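You operate a simulated robot arm through the tools that you are given. There is no shell and no other tool.

You are at the controls of a simulated robot arm. One attempt, no reset.

## Task
Add the brown divider and the little yellow can to the little tray, then run it down the rollers.
Fine: run it to the end stop; green button once to run, black button to stop; the cans stay upright. Set down upright: what you pick out.

The check looks at the end state, three seconds after you hand in, the way a careful person would. Anything else that was tipped, shoved, dropped, spilled or broken makes it a failure.

## Robot
A 6-joint arm with a two-finger gripper, fixed in place. Base frame: the origin is at the foot of the arm, x ahead of it, y to its left, z up. Units: mm, rad, N and s.
Its first joint turns from -2.897 to 2.897 rad. Payload 2.45 kg.
The tool frame sits at the grasp point between the pads (the TCP): z along the fingers, y along the line on which they close. The tips reach 20 mm beyond it. The gripper opens to 140 mm. The gripper's body begins 168 mm behind the TCP.
Orientation is told as [roll, pitch, yaw] about the base's x, y, z axes, in that order, counted from this pose: with the fingers straight down and closing along the base's y, the tool's x points along the base's -x, its y along +y and its z along -z.

## Interface
- The arm moves only by the tool drive_tool. Its argument "motion" is one flat list of numbers, 7 for each row, row after row: the shift along the tool's x, y, z in units of 50 mm (1.0 is 50 mm), then the turn, a rotation vector about the tool's x, y, z in units of 5 degrees (1.0 is 5 degrees), then the gripper command, from -1 (fully open) to 1 (shut), values between in proportion. In form: [tx, ty, tz, ax, ay, az, fingers, tx, ty, tz, ax, ay, az, fingers, ...]. A call has 1 to 20 rows; each row shifts and turns the commanded pose from where the row before left it, along the tool's axes as they then stand. A call with a number of a shift or a turn outside -1 to 1 is refused whole. Each row takes 0.2 s and may step no farther than 50 mm and 0.15 rad from the row before; otherwise, or with a gripper value out of range, the whole call is refused. A pose out of reach is approached as far as the arm can. The call stops where the force on the tool passes 50 N (or 10 N more than at its start, if that is more) or the arm is blocked; 0.2 s more then pass. The fingers move at their own pace (about 45 mm/s each) and stop on an object; they squeeze with about 28 N. The grip force told is the motor's: it shows also when the fingers shut on nothing. Time passes only in rows, and 0.2 s behind the last, so rows that do not move let the fingers close. It gives the time, the measured TCP pose, the force on the tool (base axes), the opening and the grip force at its end, in the units of the frame above (readings bear some noise), with the torque about the TCP (base axes, N m) and any sound that the robot's microphone picked up.
- Cameras (640 x 400 px; columns grow to the right, rows downward): "scene" is fixed at [220.8, 500.7, 1660.3]; the picture's right is [-0.45, -0.89, 0.00], its down [-0.74, 0.37, -0.56] and it looks along [0.50, -0.25, -0.83] (base axes); focal length 284 px, centre (320, 200). "wrist" rides on the gripper at [78, 11, -209] in the tool frame; the picture's right is [-0.14, 0.99, 0.00], its down [-0.92, -0.13, -0.37] and it looks along [-0.36, -0.05, 0.93] (tool axes); focal length 280 px, centre (320, 200). There is no depth. A picture from a camera that has moved, and an enlarged one, comes with that camera's place and axes in the base frame and with its lens.
- get_image(camera): a new picture of that camera. No time passes.
- enlarge(camera, box): a new picture of the part [left, top, right, bottom] of that camera's present view, enlarged. No time passes.
- finish_job(): hands the job in; it is judged then, once.

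Places have to be worked out from the pictures, the camera data and where the tool is seen. Open the gripper and draw the arm clear of the work before you hand the job in, unless the task says otherwise.

The tools are called after "Emit:" as a command line: name --argument value ..., lists and objects as JSON in quotes. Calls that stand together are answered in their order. drive_tool: Moves the arm, as the interface text tells. Its arguments: {"type":"object","properties":{"motion":{"type":"array","items":{"type":"number"}}},"required":["motion"]} The other tools are called the same way: get_image (camera) takes a picture; enlarge (camera, box) takes an enlarged picture of a part of a camera's view; finish_job () hands the job in.

At the start:

```text
clock: 0.0
tcp_pos: [670.1, 9.5, 1245.6]
tool_rot: [0.0, -0.002, 0.0]
wrist_force: [-0.8, 0.4, 0.7]
moment: [0.03, -0.01, -0.01]
opening: 140.0
gripper_force: 0.2
```

scene: 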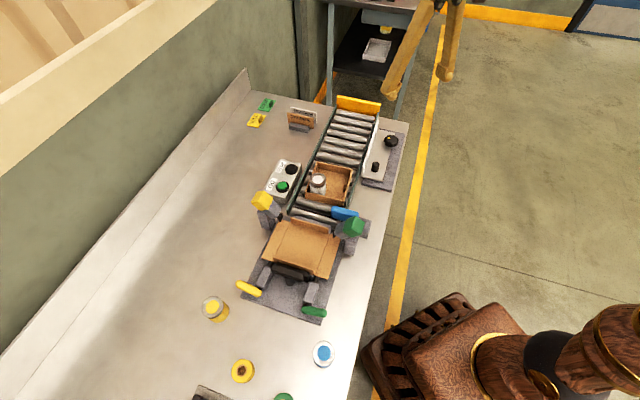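
wrist: 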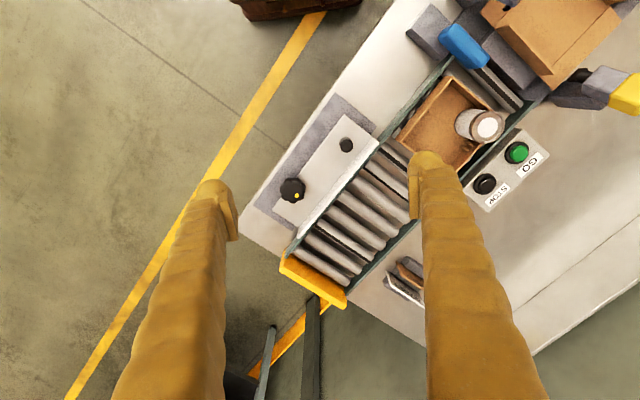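

I start by looking more closely at the scene before moving anything.

Emit:
enlarge --camera "scene" --box '[230, 80, 430, 205]'

Emit:
enlarge --camera "scene" --box '[180, 200, 400, 400]'

Emit:
enlarge --camera "wrist" --box '[240, 0, 640, 320]'

Emit:
enlarge --camera "scene" --box '[320, 0, 450, 100]'

```text
3.20 times, centred on (330, 142) of scene
camera zoom: at [220.8, 500.7, 1660.3], right [-0.45, -0.89, 0.0], down [-0.74, 0.37, -0.56], along [0.5, -0.25, -0.83], focal length 910 px, centre (288, 384)
```

zoom: 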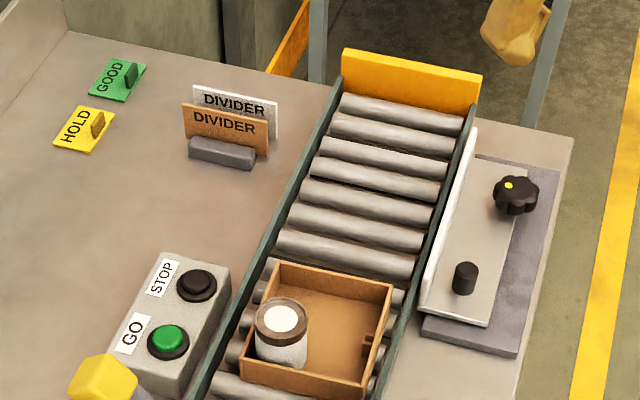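

```text
2.00 times, centred on (290, 300) of scene
camera zoom: at [220.8, 500.7, 1660.3], right [-0.45, -0.89, 0.0], down [-0.74, 0.37, -0.56], along [0.5, -0.25, -0.83], focal length 569 px, centre (380, 0)
```

zoom: 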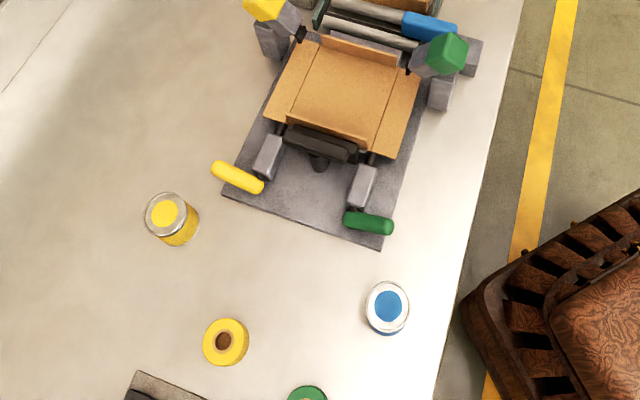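

```text
1.25 times, centred on (440, 160) of wrist
camera zoom: at [590.8, 21.1, 1452.5], right [0.14, 0.99, 0.0], down [0.92, -0.13, 0.37], along [0.37, -0.05, -0.93], focal length 350 px, centre (170, 250)
```

zoom: 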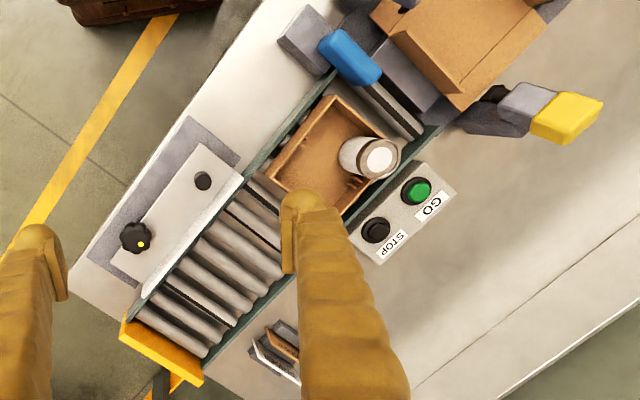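

```text
4.00 times, centred on (385, 50) of scene
camera zoom: at [220.8, 500.7, 1660.3], right [-0.45, -0.89, 0.0], down [-0.74, 0.37, -0.56], along [0.5, -0.25, -0.83], focal length 1138 px, centre (60, 800)
```

zoom: 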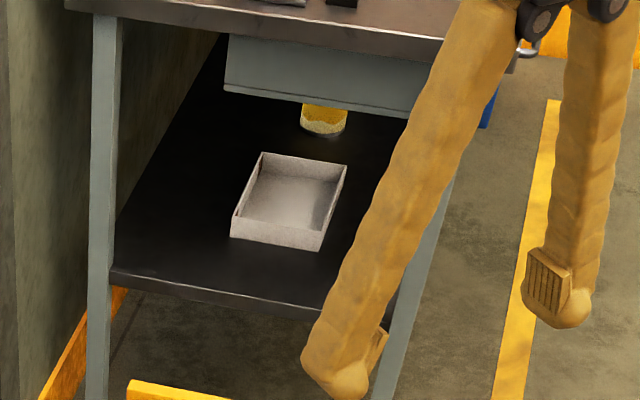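

The green button triangulates to about (750, 365, 945), so the bench top is probably near z≈900. The dividers look far out, at about (1050, 165). I'll move in slowly above the conveyor to get closer wrist views.

Emit:
drive_tool --motion '[-0.52, 0.56, 0.18, 0, 0, 0, -1, -0.52, 0.56, 0.18, 0, 0, 0, -1, -0.52, 0.56, 0.18, 0, 0, 0, -1, -0.52, 0.56, 0.18, 0, 0, 0, -1, -0.52, 0.56, 0.18, 0, 0, 0, -1, 0, 0, 0, 0, 0, 0, -1]'

Emit:
get_image --camera "wrist"

Emit:
get_image --camera "scene"

```text
clock: 1.4
tcp_pos: [797.8, 150.8, 1200.6]
tool_rot: [-0.001, -0.002, 0.0]
wrist_force: [0.2, -1.0, -0.7]
moment: [-0.04, 0.02, 0.0]
opening: 139.9
gripper_force: 0.0
```

```text
taken
camera wrist: at [719.3, 159.9, 1408.8], right [0.14, 0.99, 0.0], down [0.92, -0.13, 0.37], along [0.37, -0.05, -0.93], focal length 280 px, centre (320, 200)
```

wrist: 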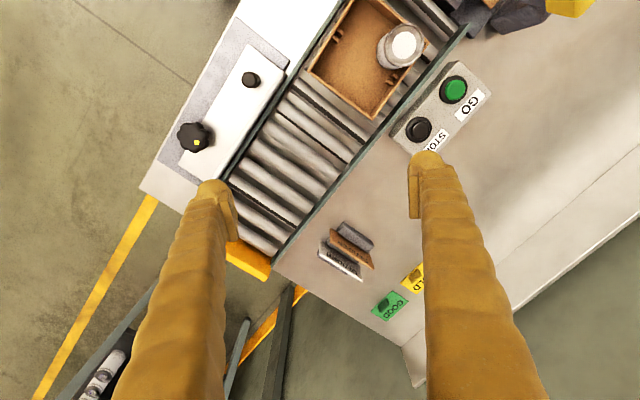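

```text
taken
```

scene: 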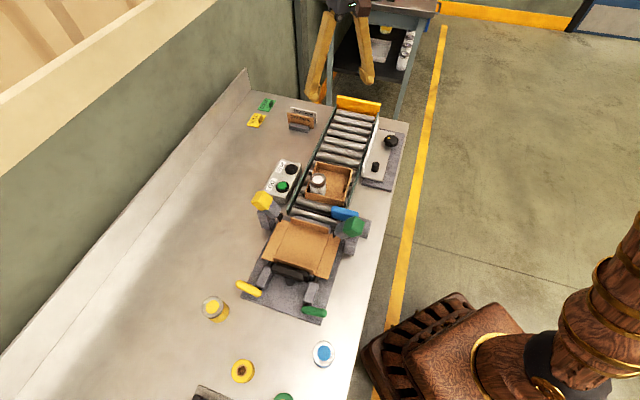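

Calibration looks consistent. I'll zoom in on the divider, tray and controls from this pose.

Emit:
enlarge --camera "wrist" --box '[290, 200, 430, 290]'

Emit:
enlarge --camera "wrist" --box '[300, 0, 500, 160]'

Emit:
enlarge --camera "wrist" --box '[150, 20, 350, 280]'

Emit:
enlarge --camera "scene" --box '[270, 140, 370, 220]'

Emit:
enlarge --camera "scene" --box '[280, 90, 350, 140]'

Emit:
enlarge --camera "scene" --box '[180, 280, 360, 400]'

```text
4.44 times, centred on (360, 245) of wrist
camera zoom: at [719.3, 159.9, 1408.8], right [0.14, 0.99, 0.0], down [0.92, -0.13, 0.37], along [0.37, -0.05, -0.93], focal length 1246 px, centre (142, 0)
```

zoom: 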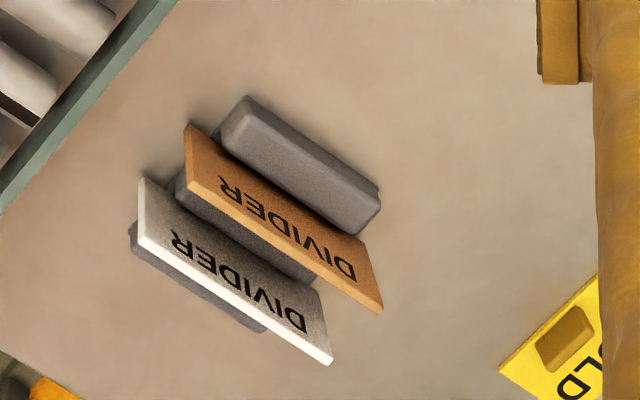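

```text
2.50 times, centred on (400, 80) of wrist
camera zoom: at [719.3, 159.9, 1408.8], right [0.14, 0.99, 0.0], down [0.92, -0.13, 0.37], along [0.37, -0.05, -0.93], focal length 701 px, centre (120, 500)
```

zoom: 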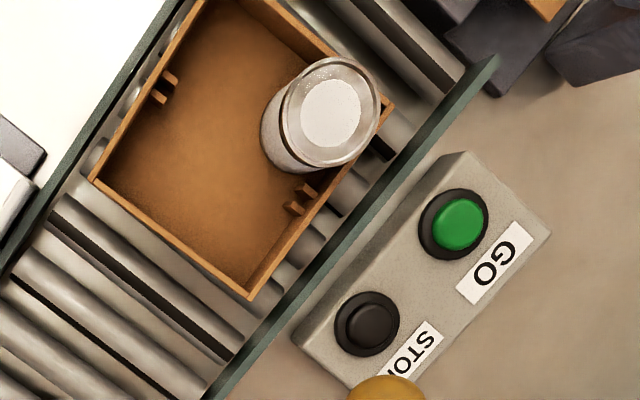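

```text
1.54 times, centred on (250, 150) of wrist
camera zoom: at [719.3, 159.9, 1408.8], right [0.14, 0.99, 0.0], down [0.92, -0.13, 0.37], along [0.37, -0.05, -0.93], focal length 431 px, centre (428, 277)
```

zoom: 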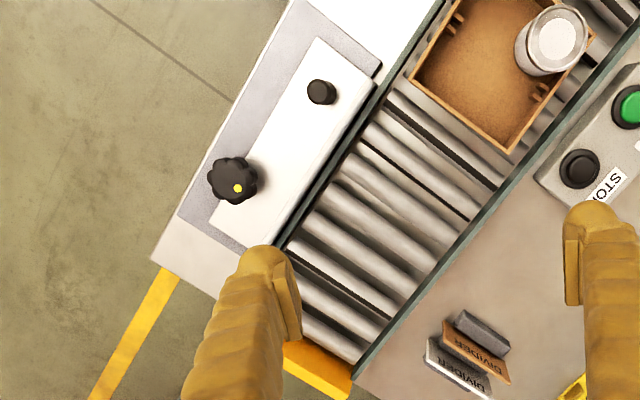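

```text
5.00 times, centred on (320, 180) of scene
camera zoom: at [220.8, 500.7, 1660.3], right [-0.45, -0.89, 0.0], down [-0.74, 0.37, -0.56], along [0.5, -0.25, -0.83], focal length 1422 px, centre (320, 300)
```

zoom: 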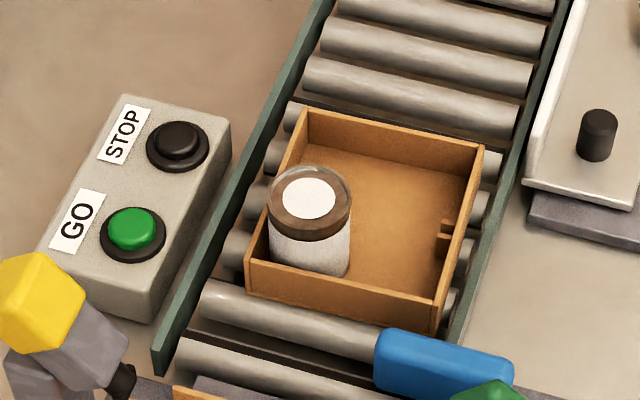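

```text
8.00 times, centred on (315, 115) of scene
camera zoom: at [220.8, 500.7, 1660.3], right [-0.45, -0.89, 0.0], down [-0.74, 0.37, -0.56], along [0.5, -0.25, -0.83], focal length 2275 px, centre (360, 880)
```

zoom: 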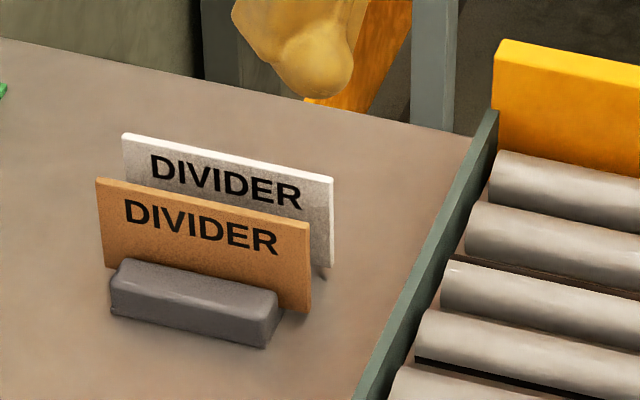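

```text
3.33 times, centred on (270, 340) of scene
camera zoom: at [220.8, 500.7, 1660.3], right [-0.45, -0.89, 0.0], down [-0.74, 0.37, -0.56], along [0.5, -0.25, -0.83], focal length 948 px, centre (487, -267)
```

zoom: 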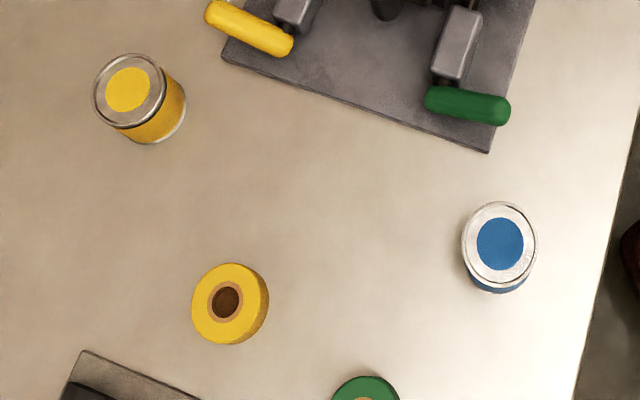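

Triangulated results: brown divider top edge runs from (990,141) to (1066,218) at z≈947, so it's about 45° across, matching the tray slots. The bench is at z≈885. I'll yaw the tool +45° so the fingers close across the divider, then look again.

Emit:
drive_tool --motion '[0, 0, 0, 0, 0, -1, -1, 0, 0, 0, 0, 0, -1, -1, 0, 0, 0, 0, 0, -1, -1, 0, 0, 0, 0, 0, -1, -1, 0, 0, 0, 0, 0, -1, -1, 0, 0, 0, 0, 0, -1, -1, 0, 0, 0, 0, 0, -1, -1, 0, 0, 0, 0, 0, -1, -1, 0, 0, 0, 0, 0, -1, -1, 0, 0, 0, 0, 0, 0, -1]'

Emit:
get_image --camera "wrist"

```text
clock: 3.6
tcp_pos: [799.5, 151.4, 1199.6]
tool_rot: [0.0, -0.001, 0.787]
wrist_force: [1.1, 0.2, -0.6]
moment: [-0.02, 0.03, 0.04]
opening: 139.9
gripper_force: 0.0
```

```text
taken
camera wrist: at [735.5, 102.3, 1407.7], right [-0.6, 0.8, 0.0], down [0.74, 0.56, 0.37], along [0.29, 0.22, -0.93], focal length 280 px, centre (320, 200)
```

wrist: 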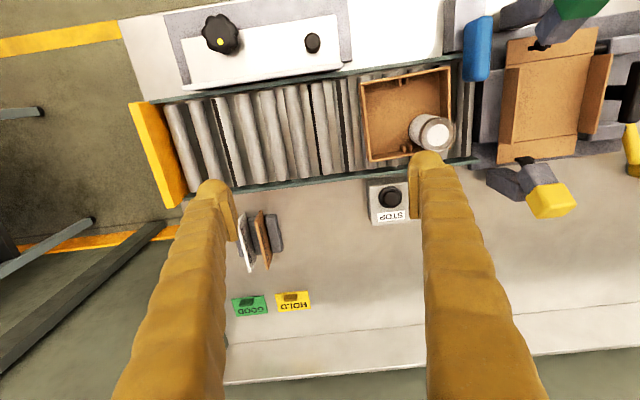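

The conveyor is now aligned with the image. I'll zoom in for measurements of the tray, the divider and the blue piece.

Emit:
enlarge --camera "wrist" --box '[340, 50, 480, 170]'

Emit:
enlarge --camera "wrist" --box '[220, 190, 320, 290]'

Emit:
enlarge --camera "wrist" --box '[440, 0, 640, 230]'

Emit:
enlarge --camera "wrist" --box '[110, 0, 370, 200]'

```text
3.33 times, centred on (410, 110) of wrist
camera zoom: at [735.5, 102.3, 1407.7], right [-0.6, 0.8, 0.0], down [0.74, 0.56, 0.37], along [0.29, 0.22, -0.93], focal length 935 px, centre (20, 500)
```

zoom: 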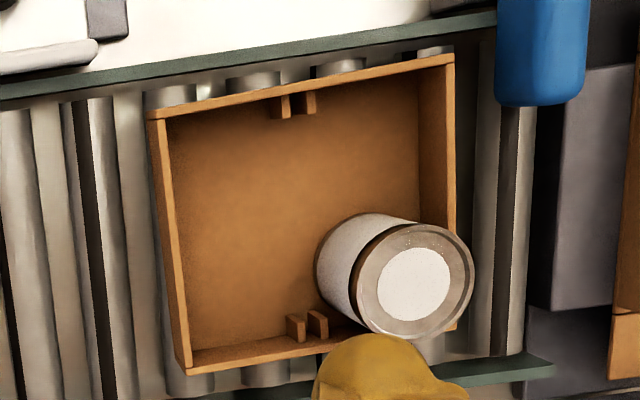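

```text
4.00 times, centred on (270, 240) of wrist
camera zoom: at [735.5, 102.3, 1407.7], right [-0.6, 0.8, 0.0], down [0.74, 0.56, 0.37], along [0.29, 0.22, -0.93], focal length 1122 px, centre (520, 40)
```

zoom: 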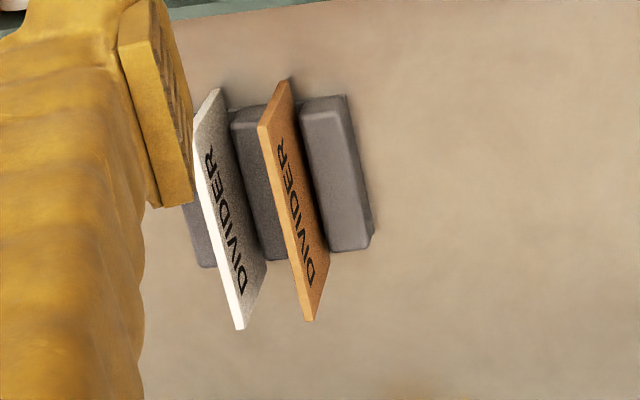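

```text
1.74 times, centred on (540, 115) of wrist
camera zoom: at [735.5, 102.3, 1407.7], right [-0.6, 0.8, 0.0], down [0.74, 0.56, 0.37], along [0.29, 0.22, -0.93], focal length 488 px, centre (-63, 348)
```

zoom: 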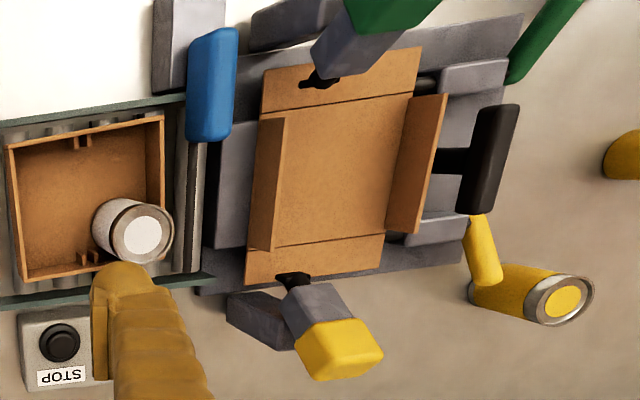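

```text
2.00 times, centred on (240, 100) of wrist
camera zoom: at [735.5, 102.3, 1407.7], right [-0.6, 0.8, 0.0], down [0.74, 0.56, 0.37], along [0.29, 0.22, -0.93], focal length 561 px, centre (480, 400)
```

zoom: 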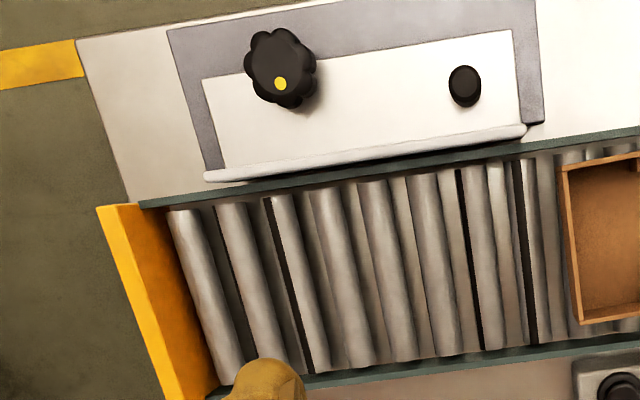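

The divider is about 50 mm tall with about 38 mm exposed, its top edge centred near (1026,181,947). It's beyond vertical reach, so I'll tilt the tool 20° outward in the divider's plane. I'll stop about 100 mm above it with the fingers narrowed, and check.

Emit:
drive_tool --motion '[0, 0, 0, 0, -1, 0, 0.75, 0, 0, 0, 0, -1, 0, 0.75, 0, 0, 0, 0, -1, 0, 0.75, 0, 0, 0, 0, -1, 0, 0.75, -0.34, -0.465, 0.655, 0, 0, 0, 0.75, -0.34, -0.465, 0.655, 0, 0, 0, 0.75, -0.34, -0.465, 0.655, 0, 0, 0, 0.75, -0.34, -0.465, 0.655, 0, 0, 0, 0.75, -0.34, -0.465, 0.655, 0, 0, 0, 0.75, -0.34, -0.465, 0.655, 0, 0, 0, 0.75, 0, 0, 0, 0, 0, 0, 0.75]'

Emit:
get_image --camera "wrist"

Emit:
get_image --camera "scene"

```text
clock: 6.0
tcp_pos: [1011.9, 168.4, 1050.6]
tool_rot: [-0.002, -0.349, 0.784]
wrist_force: [0.0, -0.6, -0.2]
moment: [0.02, -0.03, 0.03]
opening: 17.2
gripper_force: 0.1
```

```text
taken
camera wrist: at [901.5, 72.0, 1219.1], right [-0.61, 0.79, 0.05], down [0.61, 0.43, 0.66], along [0.5, 0.43, -0.75], focal length 280 px, centre (320, 200)
```

wrist: 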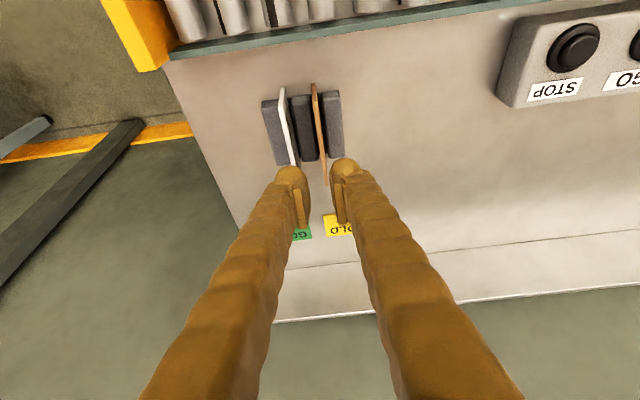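

```text
taken
```

scene: 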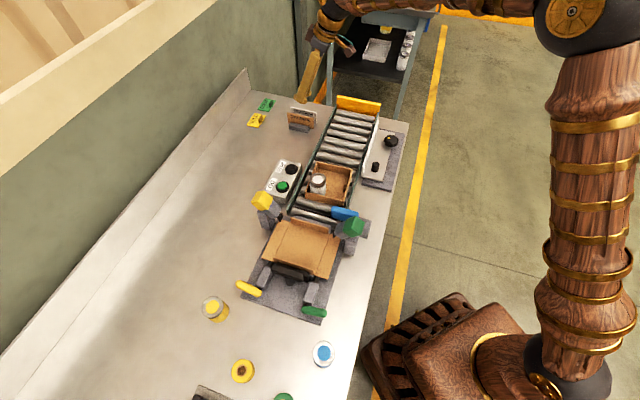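

The tilted pose is reachable. I'll zoom in here to refine the divider's location relative to the fingers.

Emit:
enlarge --camera "wrist" --box '[240, 70, 400, 170]'

Emit:
enlarge --camera "scene" --box '[270, 60, 350, 140]'

Emit:
enlarge --camera "wrist" --box '[260, 140, 380, 220]'

```text
4.00 times, centred on (320, 120) of wrist
camera zoom: at [901.5, 72.0, 1219.1], right [-0.61, 0.79, 0.05], down [0.61, 0.43, 0.66], along [0.5, 0.43, -0.75], focal length 1122 px, centre (320, 520)
```

zoom: 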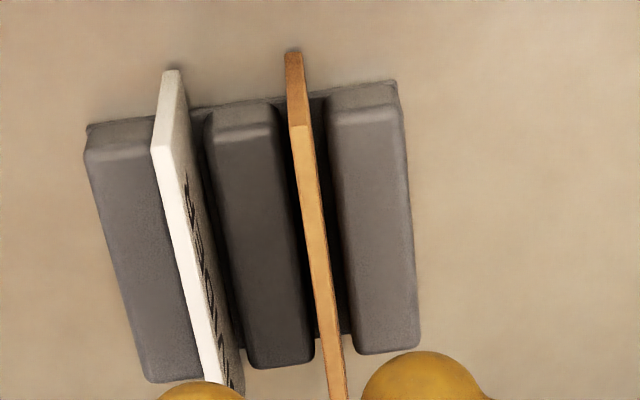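

```text
5.00 times, centred on (310, 100) of scene
camera zoom: at [220.8, 500.7, 1660.3], right [-0.45, -0.89, 0.0], down [-0.74, 0.37, -0.56], along [0.5, -0.25, -0.83], focal length 1422 px, centre (370, 700)
```

zoom: 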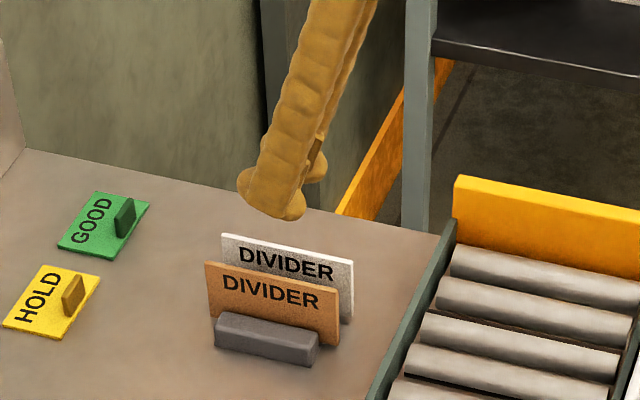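

```text
5.00 times, centred on (320, 180) of wrist
camera zoom: at [901.5, 72.0, 1219.1], right [-0.61, 0.79, 0.05], down [0.61, 0.43, 0.66], along [0.5, 0.43, -0.75], focal length 1402 px, centre (320, 300)
```

zoom: 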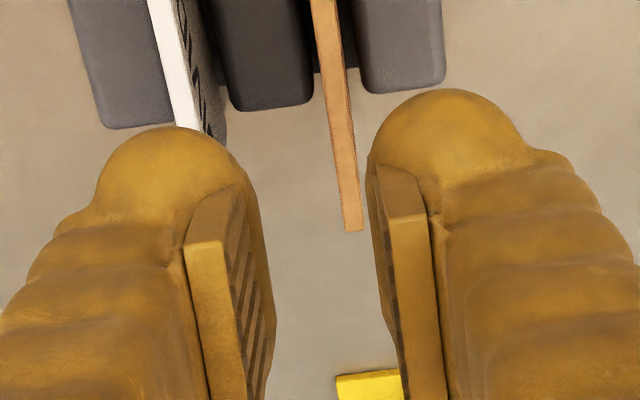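

The divider's plane sits at tool y≈+3.8 mm and is parallel to the pads within 1°. It's about 35 mm from the white divider, so I'll narrow the opening to 13 mm, shift +3.8 mm, and come down to just above the top edge.

Emit:
drive_tool --motion '[0.137, 0.038, 0.376, 0, 0, 0, 0.81, 0.137, 0.038, 0.376, 0, 0, 0, 0.81, 0.137, 0, 0.376, 0, 0, 0, 0.81, 0.137, 0, 0.376, 0, 0, 0, 0.81, 0, 0, 0, 0, 0, 0, 0.81]'

Emit:
get_image --camera "wrist"

Emit:
enlarge --camera "wrist" --box '[260, 120, 380, 220]'

Emit:
enlarge --camera "scene" --box '[270, 80, 340, 140]'

```text
clock: 7.2
tcp_pos: [1008.8, 171.6, 970.7]
tool_rot: [0.0, -0.349, 0.784]
wrist_force: [0.2, 0.0, 1.0]
moment: [-0.03, -0.04, -0.03]
opening: 13.2
gripper_force: 0.2
```

```text
taken
camera wrist: at [898.5, 75.7, 1139.9], right [-0.61, 0.79, 0.05], down [0.61, 0.43, 0.66], along [0.5, 0.43, -0.75], focal length 280 px, centre (320, 200)
```

wrist: 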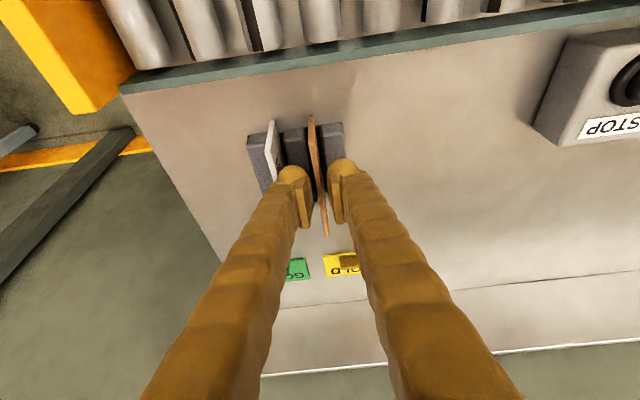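

```text
4.00 times, centred on (320, 170) of wrist
camera zoom: at [898.5, 75.7, 1139.9], right [-0.61, 0.79, 0.05], down [0.61, 0.43, 0.66], along [0.5, 0.43, -0.75], focal length 1122 px, centre (320, 320)
```

zoom: 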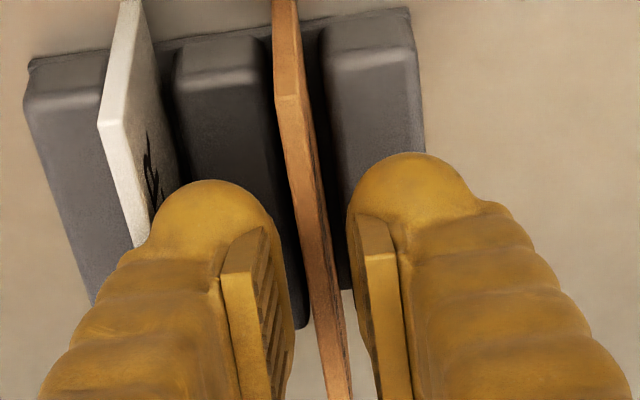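

```text
6.67 times, centred on (305, 110) of scene
camera zoom: at [220.8, 500.7, 1660.3], right [-0.45, -0.89, 0.0], down [-0.74, 0.37, -0.56], along [0.5, -0.25, -0.83], focal length 1896 px, centre (420, 800)
```

zoom: 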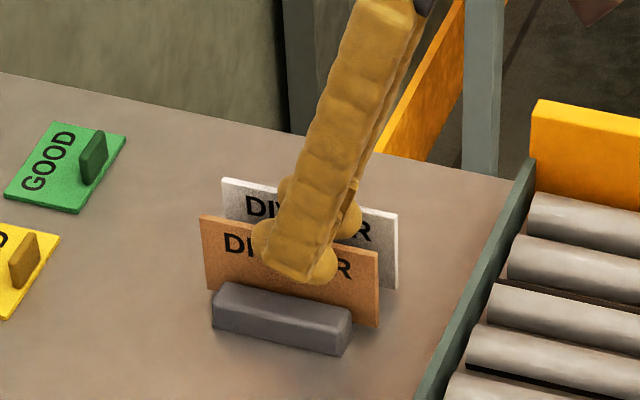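

The divider is centred between the pads within about 1 mm, and the white one is clear of the left finger. I'll lower another 31 mm in small steps and check before closing.

Emit:
drive_tool --motion '[0.053, -0.015, 0.145, 0, 0, 0, 0.81, 0.053, 0, 0.145, 0, 0, 0, 0.81, 0.053, 0, 0.145, 0, 0, 0, 0.81, 0.053, 0, 0.145, 0, 0, 0, 0.81, 0, 0, 0, 0, 0, 0, 0.81]'

Emit:
enlarge --camera "wrist" --box '[260, 120, 380, 240]'

Emit:
enlarge --camera "scene" --box '[270, 80, 340, 140]'

```text
clock: 8.4
tcp_pos: [1011.6, 171.5, 942.4]
tool_rot: [-0.005, -0.353, 0.788]
wrist_force: [-4.4, -3.5, 7.8]
moment: [-0.06, 0.16, 0.04]
opening: 13.6
gripper_force: 0.1
stopped in row 5: the force on the tool passed its limit at 52 N (the readings are from after the stop); the commanded pose is now the measured one
```

```text
3.33 times, centred on (320, 180) of wrist
camera zoom: at [899.6, 74.8, 1111.1], right [-0.61, 0.79, 0.04], down [0.61, 0.43, 0.66], along [0.51, 0.43, -0.75], focal length 935 px, centre (320, 267)
```

zoom: 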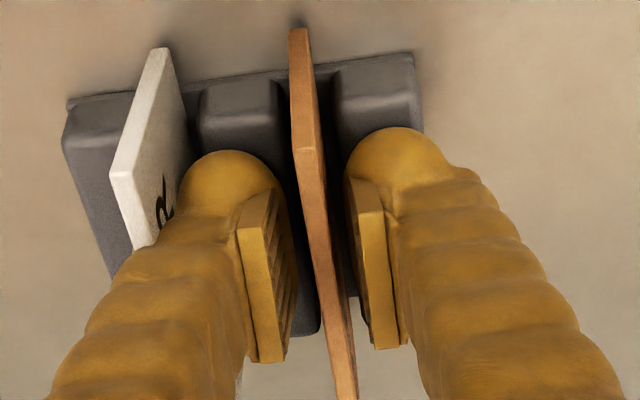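

```text
6.67 times, centred on (305, 110) of scene
camera zoom: at [220.8, 500.7, 1660.3], right [-0.45, -0.89, 0.0], down [-0.74, 0.37, -0.56], along [0.5, -0.25, -0.83], focal length 1896 px, centre (420, 800)
```

zoom: 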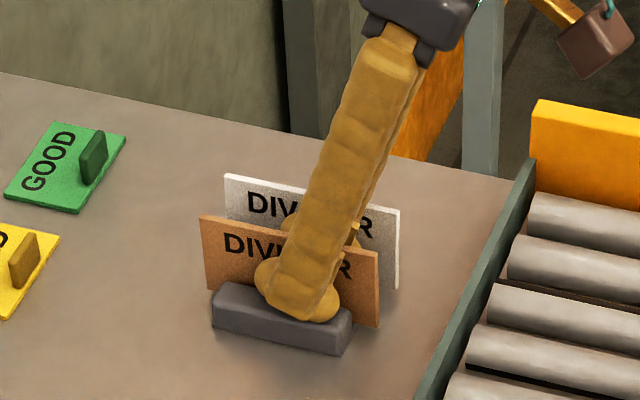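

The fingertips touched the top of the holder block and the move stopped there. I see no visible displacement, and the divider is centred. I'll back off 4 mm and close on it.

Emit:
drive_tool --motion '[-0.03, 0, -0.08, 0, 0, 0, 0.81, 0, 0, 0, 0, 0, 0, 0.87, 0, 0, 0, 0, 0, 0, 0.92, 0, 0, 0, 0, 0, 0, 1, 0, 0, 0, 0, 0, 0, 1, 0, 0, 0, 0, 0, 0, 1]'

Emit:
enlarge --camera "wrist" --box '[260, 120, 380, 240]'

Emit:
enlarge --camera "scene" --box '[270, 80, 340, 140]'

```text
clock: 9.8
tcp_pos: [1010.8, 170.9, 947.0]
tool_rot: [-0.003, -0.353, 0.789]
wrist_force: [-0.2, -0.1, 0.4]
moment: [0.0, 0.02, -0.01]
opening: 6.2
gripper_force: 28.2
```

```text
3.33 times, centred on (320, 180) of wrist
camera zoom: at [900.0, 74.6, 1114.6], right [-0.61, 0.79, 0.05], down [0.61, 0.43, 0.66], along [0.51, 0.43, -0.75], focal length 935 px, centre (320, 267)
```

zoom: 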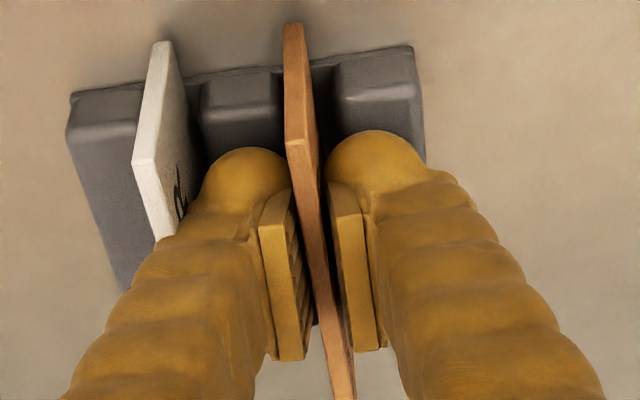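

```text
6.67 times, centred on (305, 110) of scene
camera zoom: at [220.8, 500.7, 1660.3], right [-0.45, -0.89, 0.0], down [-0.74, 0.37, -0.56], along [0.5, -0.25, -0.83], focal length 1896 px, centre (420, 800)
```

zoom: 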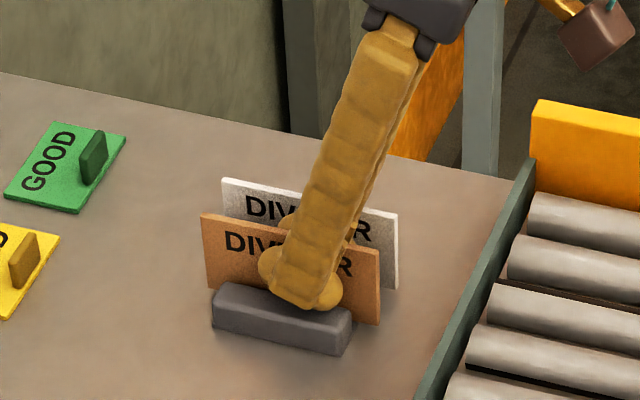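

The grip is firm at 6.2 mm opening and the white divider is still standing as before. I'll lift straight up.

Emit:
drive_tool --motion '[-0.104, 0, -0.281, 0, 0, 0, 1, -0.104, 0, -0.281, 0, 0, 0, 1, -0.207, 0, -0.563, 0, 0, 0, 1, -0.207, 0, -0.563, 0, 0, 0, 1, -0.207, 0, -0.563, 0, 0, 0, 1, -0.207, 0, -0.563, 0, 0, 0, 1, 0, 0, 0, 0, 0, 0, 1]'

Emit:
get_image --camera "wrist"

Emit:
enlarge --camera "scene" --box '[270, 40, 370, 140]'

```text
clock: 11.4
tcp_pos: [1009.8, 170.2, 1096.9]
tool_rot: [-0.002, -0.354, 0.786]
wrist_force: [-0.8, 0.4, -0.3]
moment: [0.02, 0.03, 0.0]
opening: 6.3
gripper_force: 27.8
```

```text
taken
camera wrist: at [898.3, 74.0, 1264.8], right [-0.61, 0.79, 0.05], down [0.61, 0.43, 0.66], along [0.51, 0.43, -0.75], focal length 280 px, centre (320, 200)
```

wrist: 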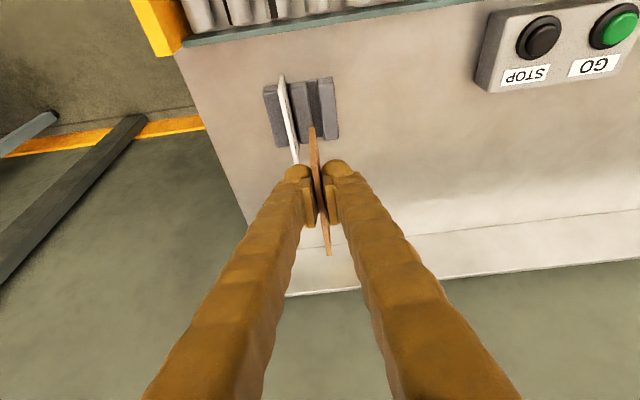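

```text
4.00 times, centred on (320, 90) of scene
camera zoom: at [220.8, 500.7, 1660.3], right [-0.45, -0.89, 0.0], down [-0.74, 0.37, -0.56], along [0.5, -0.25, -0.83], focal length 1138 px, centre (320, 640)
```

zoom: 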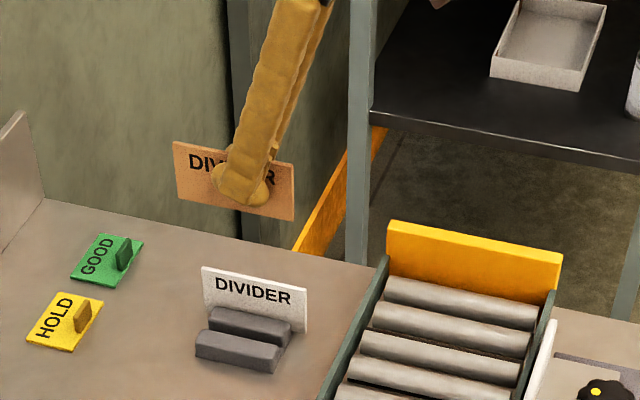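

The divider is held upright and clear. I'll carry it toward the tray at this height, pausing partway for an unobstructed view of the tray.

Emit:
drive_tool --motion '[0.47, 0.679, -0.174, 0, 0, 0, 1, 0.47, 0.679, -0.174, 0, 0, 0, 1, 0.47, 0.679, -0.174, 0, 0, 0, 1, 0.47, 0.679, -0.174, 0, 0, 0, 1, 0.47, 0.679, -0.174, 0, 0, 0, 1, 0, 0, 0, 0, 0, 0, 1]'

Emit:
get_image --camera "wrist"

Emit:
enlarge --camera "wrist" --box '[380, 80, 580, 220]'

```text
clock: 12.8
tcp_pos: [802.7, 200.4, 1096.8]
tool_rot: [-0.004, -0.353, 0.787]
wrist_force: [0.8, -0.4, 0.0]
moment: [-0.02, 0.0, 0.0]
opening: 6.1
gripper_force: 27.4
```

```text
taken
camera wrist: at [691.3, 105.3, 1264.6], right [-0.61, 0.79, 0.04], down [0.61, 0.43, 0.66], along [0.51, 0.43, -0.75], focal length 280 px, centre (320, 200)
```

wrist: 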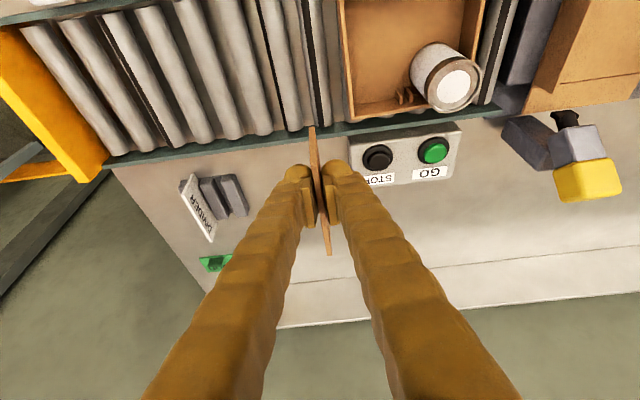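

```text
2.86 times, centred on (480, 150) of wrist
camera zoom: at [691.3, 105.3, 1264.6], right [-0.61, 0.79, 0.04], down [0.61, 0.43, 0.66], along [0.51, 0.43, -0.75], focal length 801 px, centre (-137, 343)
```

zoom: 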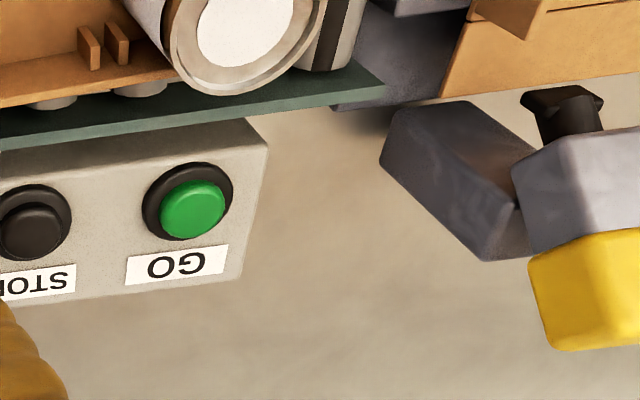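

The tray is at the edge of the view, so I'll pull back a little toward the arm to see all of it.

Emit:
drive_tool --motion '[0.721, 0.087, -0.267, 0, 0, 0, 1, 0.721, 0.087, -0.267, 0, 0, 0, 1, 0.721, 0.087, -0.267, 0, 0, 0, 1, 0, 0, 0, 0, 0, 0, 1]'

Emit:
get_image --camera "wrist"

Emit:
enlarge --camera "wrist" --box '[330, 60, 530, 240]'

```text
clock: 13.8
tcp_pos: [709.7, 130.2, 1096.9]
tool_rot: [-0.001, -0.352, 0.788]
wrist_force: [-0.1, -0.7, -0.7]
moment: [-0.01, -0.02, -0.02]
opening: 6.0
gripper_force: 27.8
```

```text
taken
camera wrist: at [599.4, 34.5, 1264.9], right [-0.61, 0.79, 0.05], down [0.61, 0.43, 0.66], along [0.51, 0.43, -0.75], focal length 280 px, centre (320, 200)
```

wrist: 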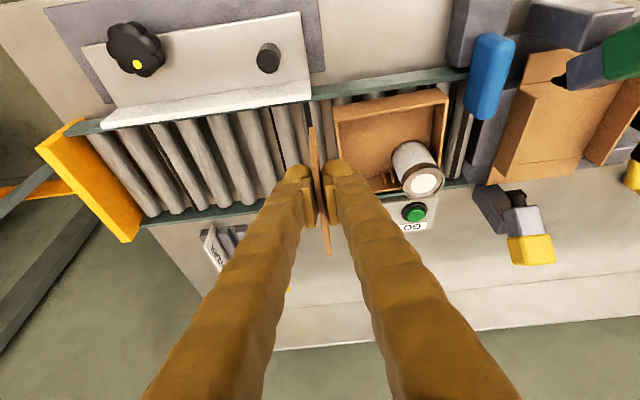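

```text
2.22 times, centred on (430, 150) of wrist
camera zoom: at [599.4, 34.5, 1264.9], right [-0.61, 0.79, 0.05], down [0.61, 0.43, 0.66], along [0.51, 0.43, -0.75], focal length 623 px, centre (76, 311)
```

zoom: 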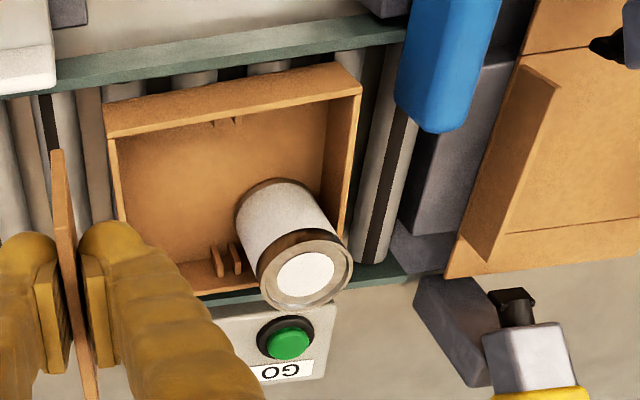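

The wrist views give a more consistent height for the tray rim, about z 970, and the tray is yawed roughly +2–3°. I'll zoom in on the held divider to pin down its bottom edge relative to the TCP.

Emit:
enlarge --camera "wrist" --box '[290, 120, 350, 180]'

Emit:
enlarge --camera "wrist" --box '[330, 85, 450, 205]'

Emit:
enlarge --camera "wrist" --box '[290, 180, 350, 270]'

Emit:
enlarge --camera "scene" --box '[270, 100, 390, 200]'

```text
6.67 times, centred on (320, 150) of wrist
camera zoom: at [599.4, 34.5, 1264.9], right [-0.61, 0.79, 0.05], down [0.61, 0.43, 0.66], along [0.51, 0.43, -0.75], focal length 1869 px, centre (320, 533)
```

zoom: 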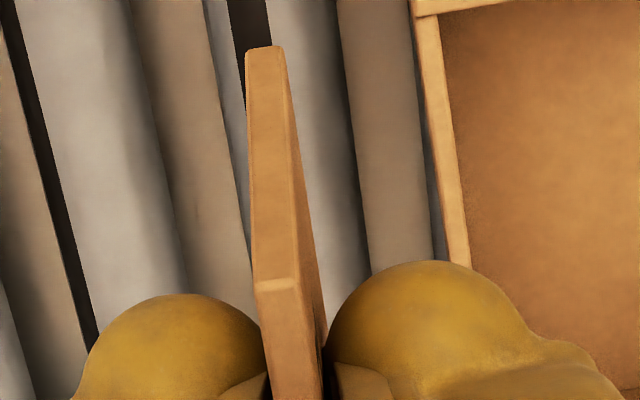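

```text
3.33 times, centred on (390, 145) of wrist
camera zoom: at [599.4, 34.5, 1264.9], right [-0.61, 0.79, 0.05], down [0.61, 0.43, 0.66], along [0.51, 0.43, -0.75], focal length 935 px, centre (87, 383)
```

zoom: 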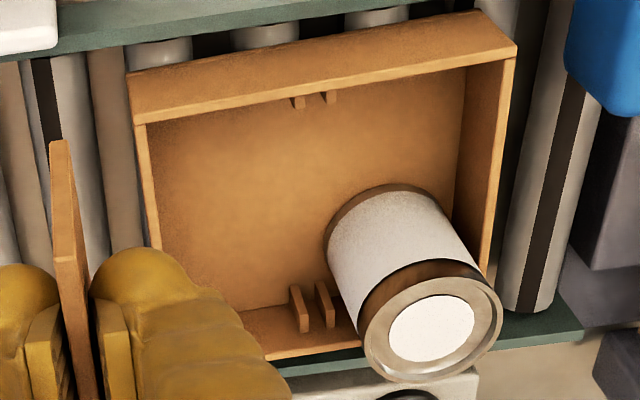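

```text
4.44 times, centred on (320, 225) of wrist
camera zoom: at [599.4, 34.5, 1264.9], right [-0.61, 0.79, 0.05], down [0.61, 0.43, 0.66], along [0.51, 0.43, -0.75], focal length 1246 px, centre (320, 89)
```

zoom: 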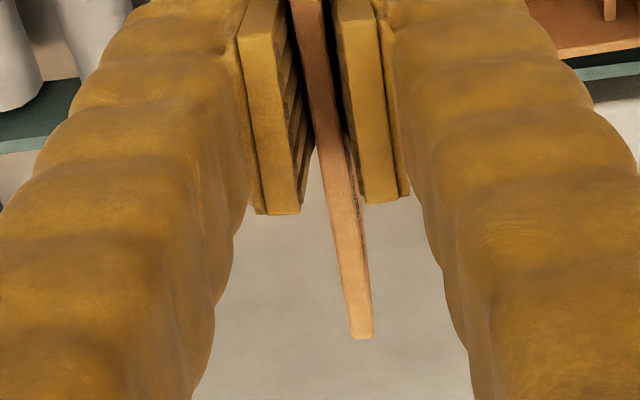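

```text
4.00 times, centred on (330, 150) of scene
camera zoom: at [220.8, 500.7, 1660.3], right [-0.45, -0.89, 0.0], down [-0.74, 0.37, -0.56], along [0.5, -0.25, -0.83], focal length 1138 px, centre (280, 400)
```

zoom: 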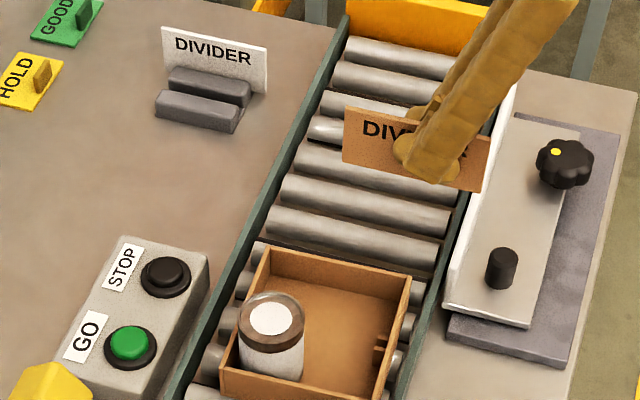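

The white can's top is at about z 1000, and it sits against the aft/button corner. With this off-centre grip, the aft finger would come down on that can. I'll retrace my exact commands to put the divider back in its slot, then regrip it 14 mm closer to its near end.

Emit:
drive_tool --motion '[-0.721, -0.087, 0.267, 0, 0, 0, 1, -0.721, -0.087, 0.267, 0, 0, 0, 1, -0.721, -0.087, 0.267, 0, 0, 0, 1, -0.47, -0.679, 0.174, 0, 0, 0, 1, -0.47, -0.679, 0.174, 0, 0, 0, 1, -0.47, -0.679, 0.174, 0, 0, 0, 1, -0.47, -0.679, 0.174, 0, 0, 0, 1, -0.47, -0.679, 0.174, 0, 0, 0, 1, 0, 0, 0, 0, 0, 0, 1, 0, 0, 0, 0, 0, 0, 1]'

Emit:
get_image --camera "wrist"

```text
clock: 16.1
tcp_pos: [1014.8, 172.5, 1093.6]
tool_rot: [-0.003, -0.353, 0.788]
wrist_force: [-0.1, 0.1, 0.8]
moment: [0.03, -0.01, 0.02]
opening: 6.1
gripper_force: 28.4
```

```text
taken
camera wrist: at [903.8, 75.8, 1262.2], right [-0.61, 0.79, 0.05], down [0.61, 0.43, 0.66], along [0.51, 0.43, -0.75], focal length 280 px, centre (320, 200)
```

wrist: 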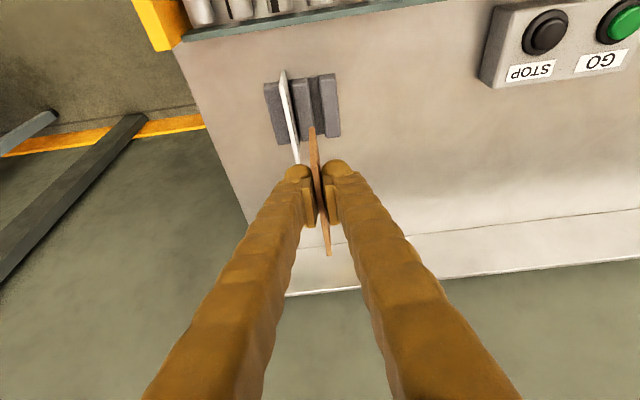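

The readback differs by a few mm from where I lifted. I'll take another reading at rest to separate noise from real offset.

Emit:
drive_tool --motion '[0, 0, 0, 0, 0, 0, 1, 0, 0, 0, 0, 0, 0, 1]'

Emit:
drive_tool --motion '[0, 0, 0, 0, 0, 0, 1]'

Emit:
enlarge --camera "wrist" --box '[250, 60, 390, 180]'

```text
clock: 16.6
tcp_pos: [1015.2, 170.5, 1093.1]
tool_rot: [-0.002, -0.354, 0.786]
wrist_force: [-0.4, 0.6, -0.3]
moment: [0.04, -0.01, 0.01]
opening: 6.1
gripper_force: 28.0
```

```text
clock: 17.1
tcp_pos: [1015.0, 172.6, 1094.2]
tool_rot: [-0.002, -0.353, 0.786]
wrist_force: [-0.8, 0.9, -0.1]
moment: [0.0, -0.03, -0.01]
opening: 5.9
gripper_force: 27.4
```

```text
3.33 times, centred on (320, 120) of wrist
camera zoom: at [903.7, 75.8, 1262.1], right [-0.61, 0.79, 0.05], down [0.61, 0.43, 0.66], along [0.51, 0.43, -0.75], focal length 935 px, centre (320, 467)
```

zoom: 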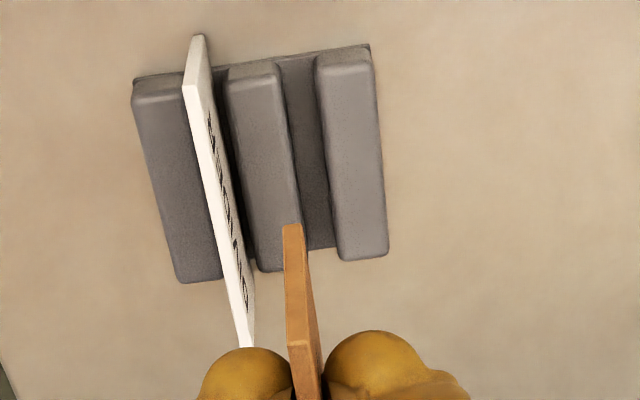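

The camera pose in the picture headers looks noise-free, so I'll use it for precise positioning. At the grasp the camera was at (900.0, 74.6, 1114.6). I'll descend to about 17 mm above that, correcting the xy drift.

Emit:
drive_tool --motion '[0.2405, 0.0089, 0.604, 0, 0, 0, 1, 0.2405, 0.0089, 0.604, 0, 0, 0, 1, 0.2405, 0.0089, 0.604, 0, 0, 0, 1, 0.2405, 0.0089, 0.604, 0, 0, 0, 1, 0, 0, 0, 0, 0, 0, 1, 0, 0, 0, 0, 0, 0, 1]'

Emit:
enlarge --camera "wrist" --box '[250, 110, 390, 230]'

Emit:
enlarge --camera "scene" --box '[270, 80, 340, 140]'

```text
clock: 18.4
tcp_pos: [1007.3, 169.7, 966.9]
tool_rot: [-0.002, -0.352, 0.786]
wrist_force: [0.4, -0.6, -0.1]
moment: [0.0, 0.01, -0.05]
opening: 5.7
gripper_force: 28.4
```

```text
3.33 times, centred on (320, 170) of wrist
camera zoom: at [896.5, 73.2, 1135.5], right [-0.61, 0.79, 0.05], down [0.61, 0.43, 0.66], along [0.51, 0.43, -0.75], focal length 935 px, centre (320, 300)
```

zoom: 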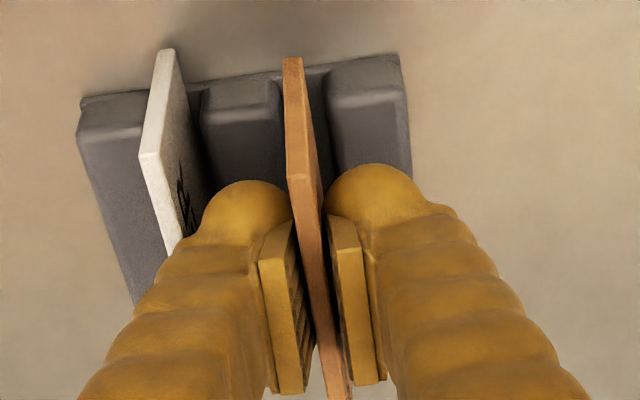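

```text
6.67 times, centred on (305, 110) of scene
camera zoom: at [220.8, 500.7, 1660.3], right [-0.45, -0.89, 0.0], down [-0.74, 0.37, -0.56], along [0.5, -0.25, -0.83], focal length 1896 px, centre (420, 800)
```

zoom: 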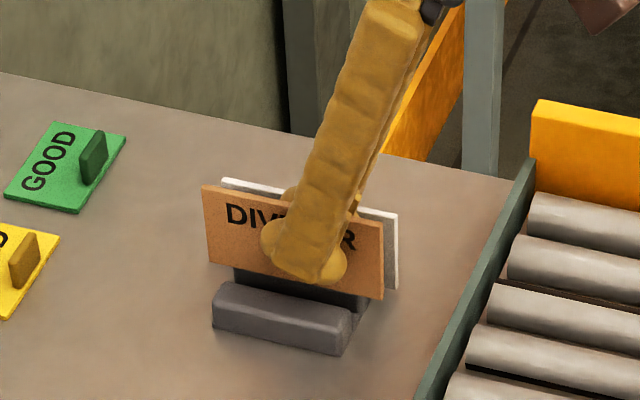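

I'll check whether the arm has settled or still drifts.

Emit:
drive_tool --motion '[0, 0, 0, 0, 0, 0, 1]'

Emit:
enlarge --camera "wrist" --box '[250, 110, 390, 230]'

```text
clock: 18.9
tcp_pos: [1007.7, 169.8, 967.6]
tool_rot: [-0.002, -0.352, 0.787]
wrist_force: [-0.2, 0.9, -0.1]
moment: [-0.01, 0.0, 0.0]
opening: 6.1
gripper_force: 28.5
```

```text
3.33 times, centred on (320, 170) of wrist
camera zoom: at [896.4, 73.2, 1135.7], right [-0.61, 0.79, 0.05], down [0.61, 0.43, 0.66], along [0.51, 0.43, -0.75], focal length 935 px, centre (320, 300)
```

zoom: 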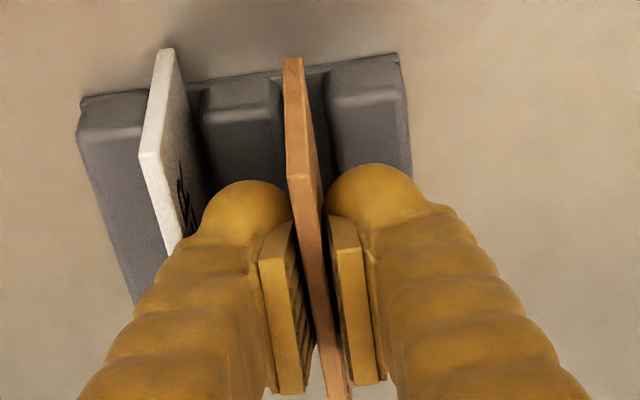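

It has settled at 21 mm above the grasp pose with a small lateral offset. I'll do the lateral correction first, then lower the last 20 mm gently.

Emit:
drive_tool --motion '[-0.077, -0.036, 0.028, 0, 0, 0, 1, 0, 0, 0, 0, 0, 0, 1, 0.0345, 0, 0.094, 0, 0, 0, 1, 0.0345, 0, 0.094, 0, 0, 0, 1, 0.0345, 0, 0.094, 0, 0, 0, 1, 0, 0, 0, 0, 0, 0, 1]'

Emit:
enlarge --camera "wrist" --box '[250, 110, 390, 230]'

Emit:
enlarge --camera "scene" --box '[270, 80, 340, 140]'

```text
clock: 20.2
tcp_pos: [1012.0, 170.9, 951.5]
tool_rot: [-0.003, -0.354, 0.786]
wrist_force: [-1.0, 0.9, -0.2]
moment: [0.01, 0.03, 0.0]
opening: 6.0
gripper_force: 28.2
```

```text
3.33 times, centred on (320, 170) of wrist
camera zoom: at [900.7, 75.1, 1120.4], right [-0.61, 0.79, 0.04], down [0.61, 0.43, 0.66], along [0.51, 0.43, -0.75], focal length 935 px, centre (320, 300)
```

zoom: 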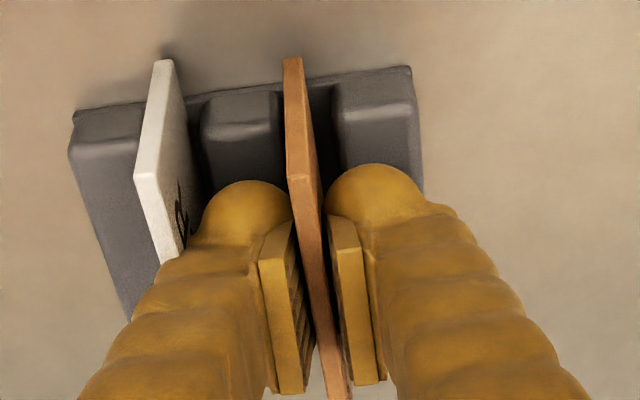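

```text
6.67 times, centred on (305, 110) of scene
camera zoom: at [220.8, 500.7, 1660.3], right [-0.45, -0.89, 0.0], down [-0.74, 0.37, -0.56], along [0.5, -0.25, -0.83], focal length 1896 px, centre (420, 800)
```

zoom: 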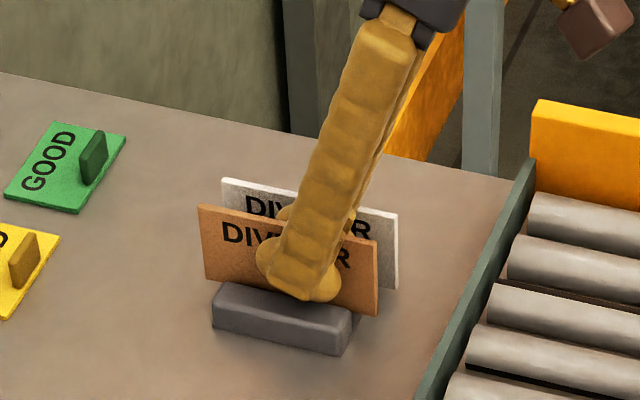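

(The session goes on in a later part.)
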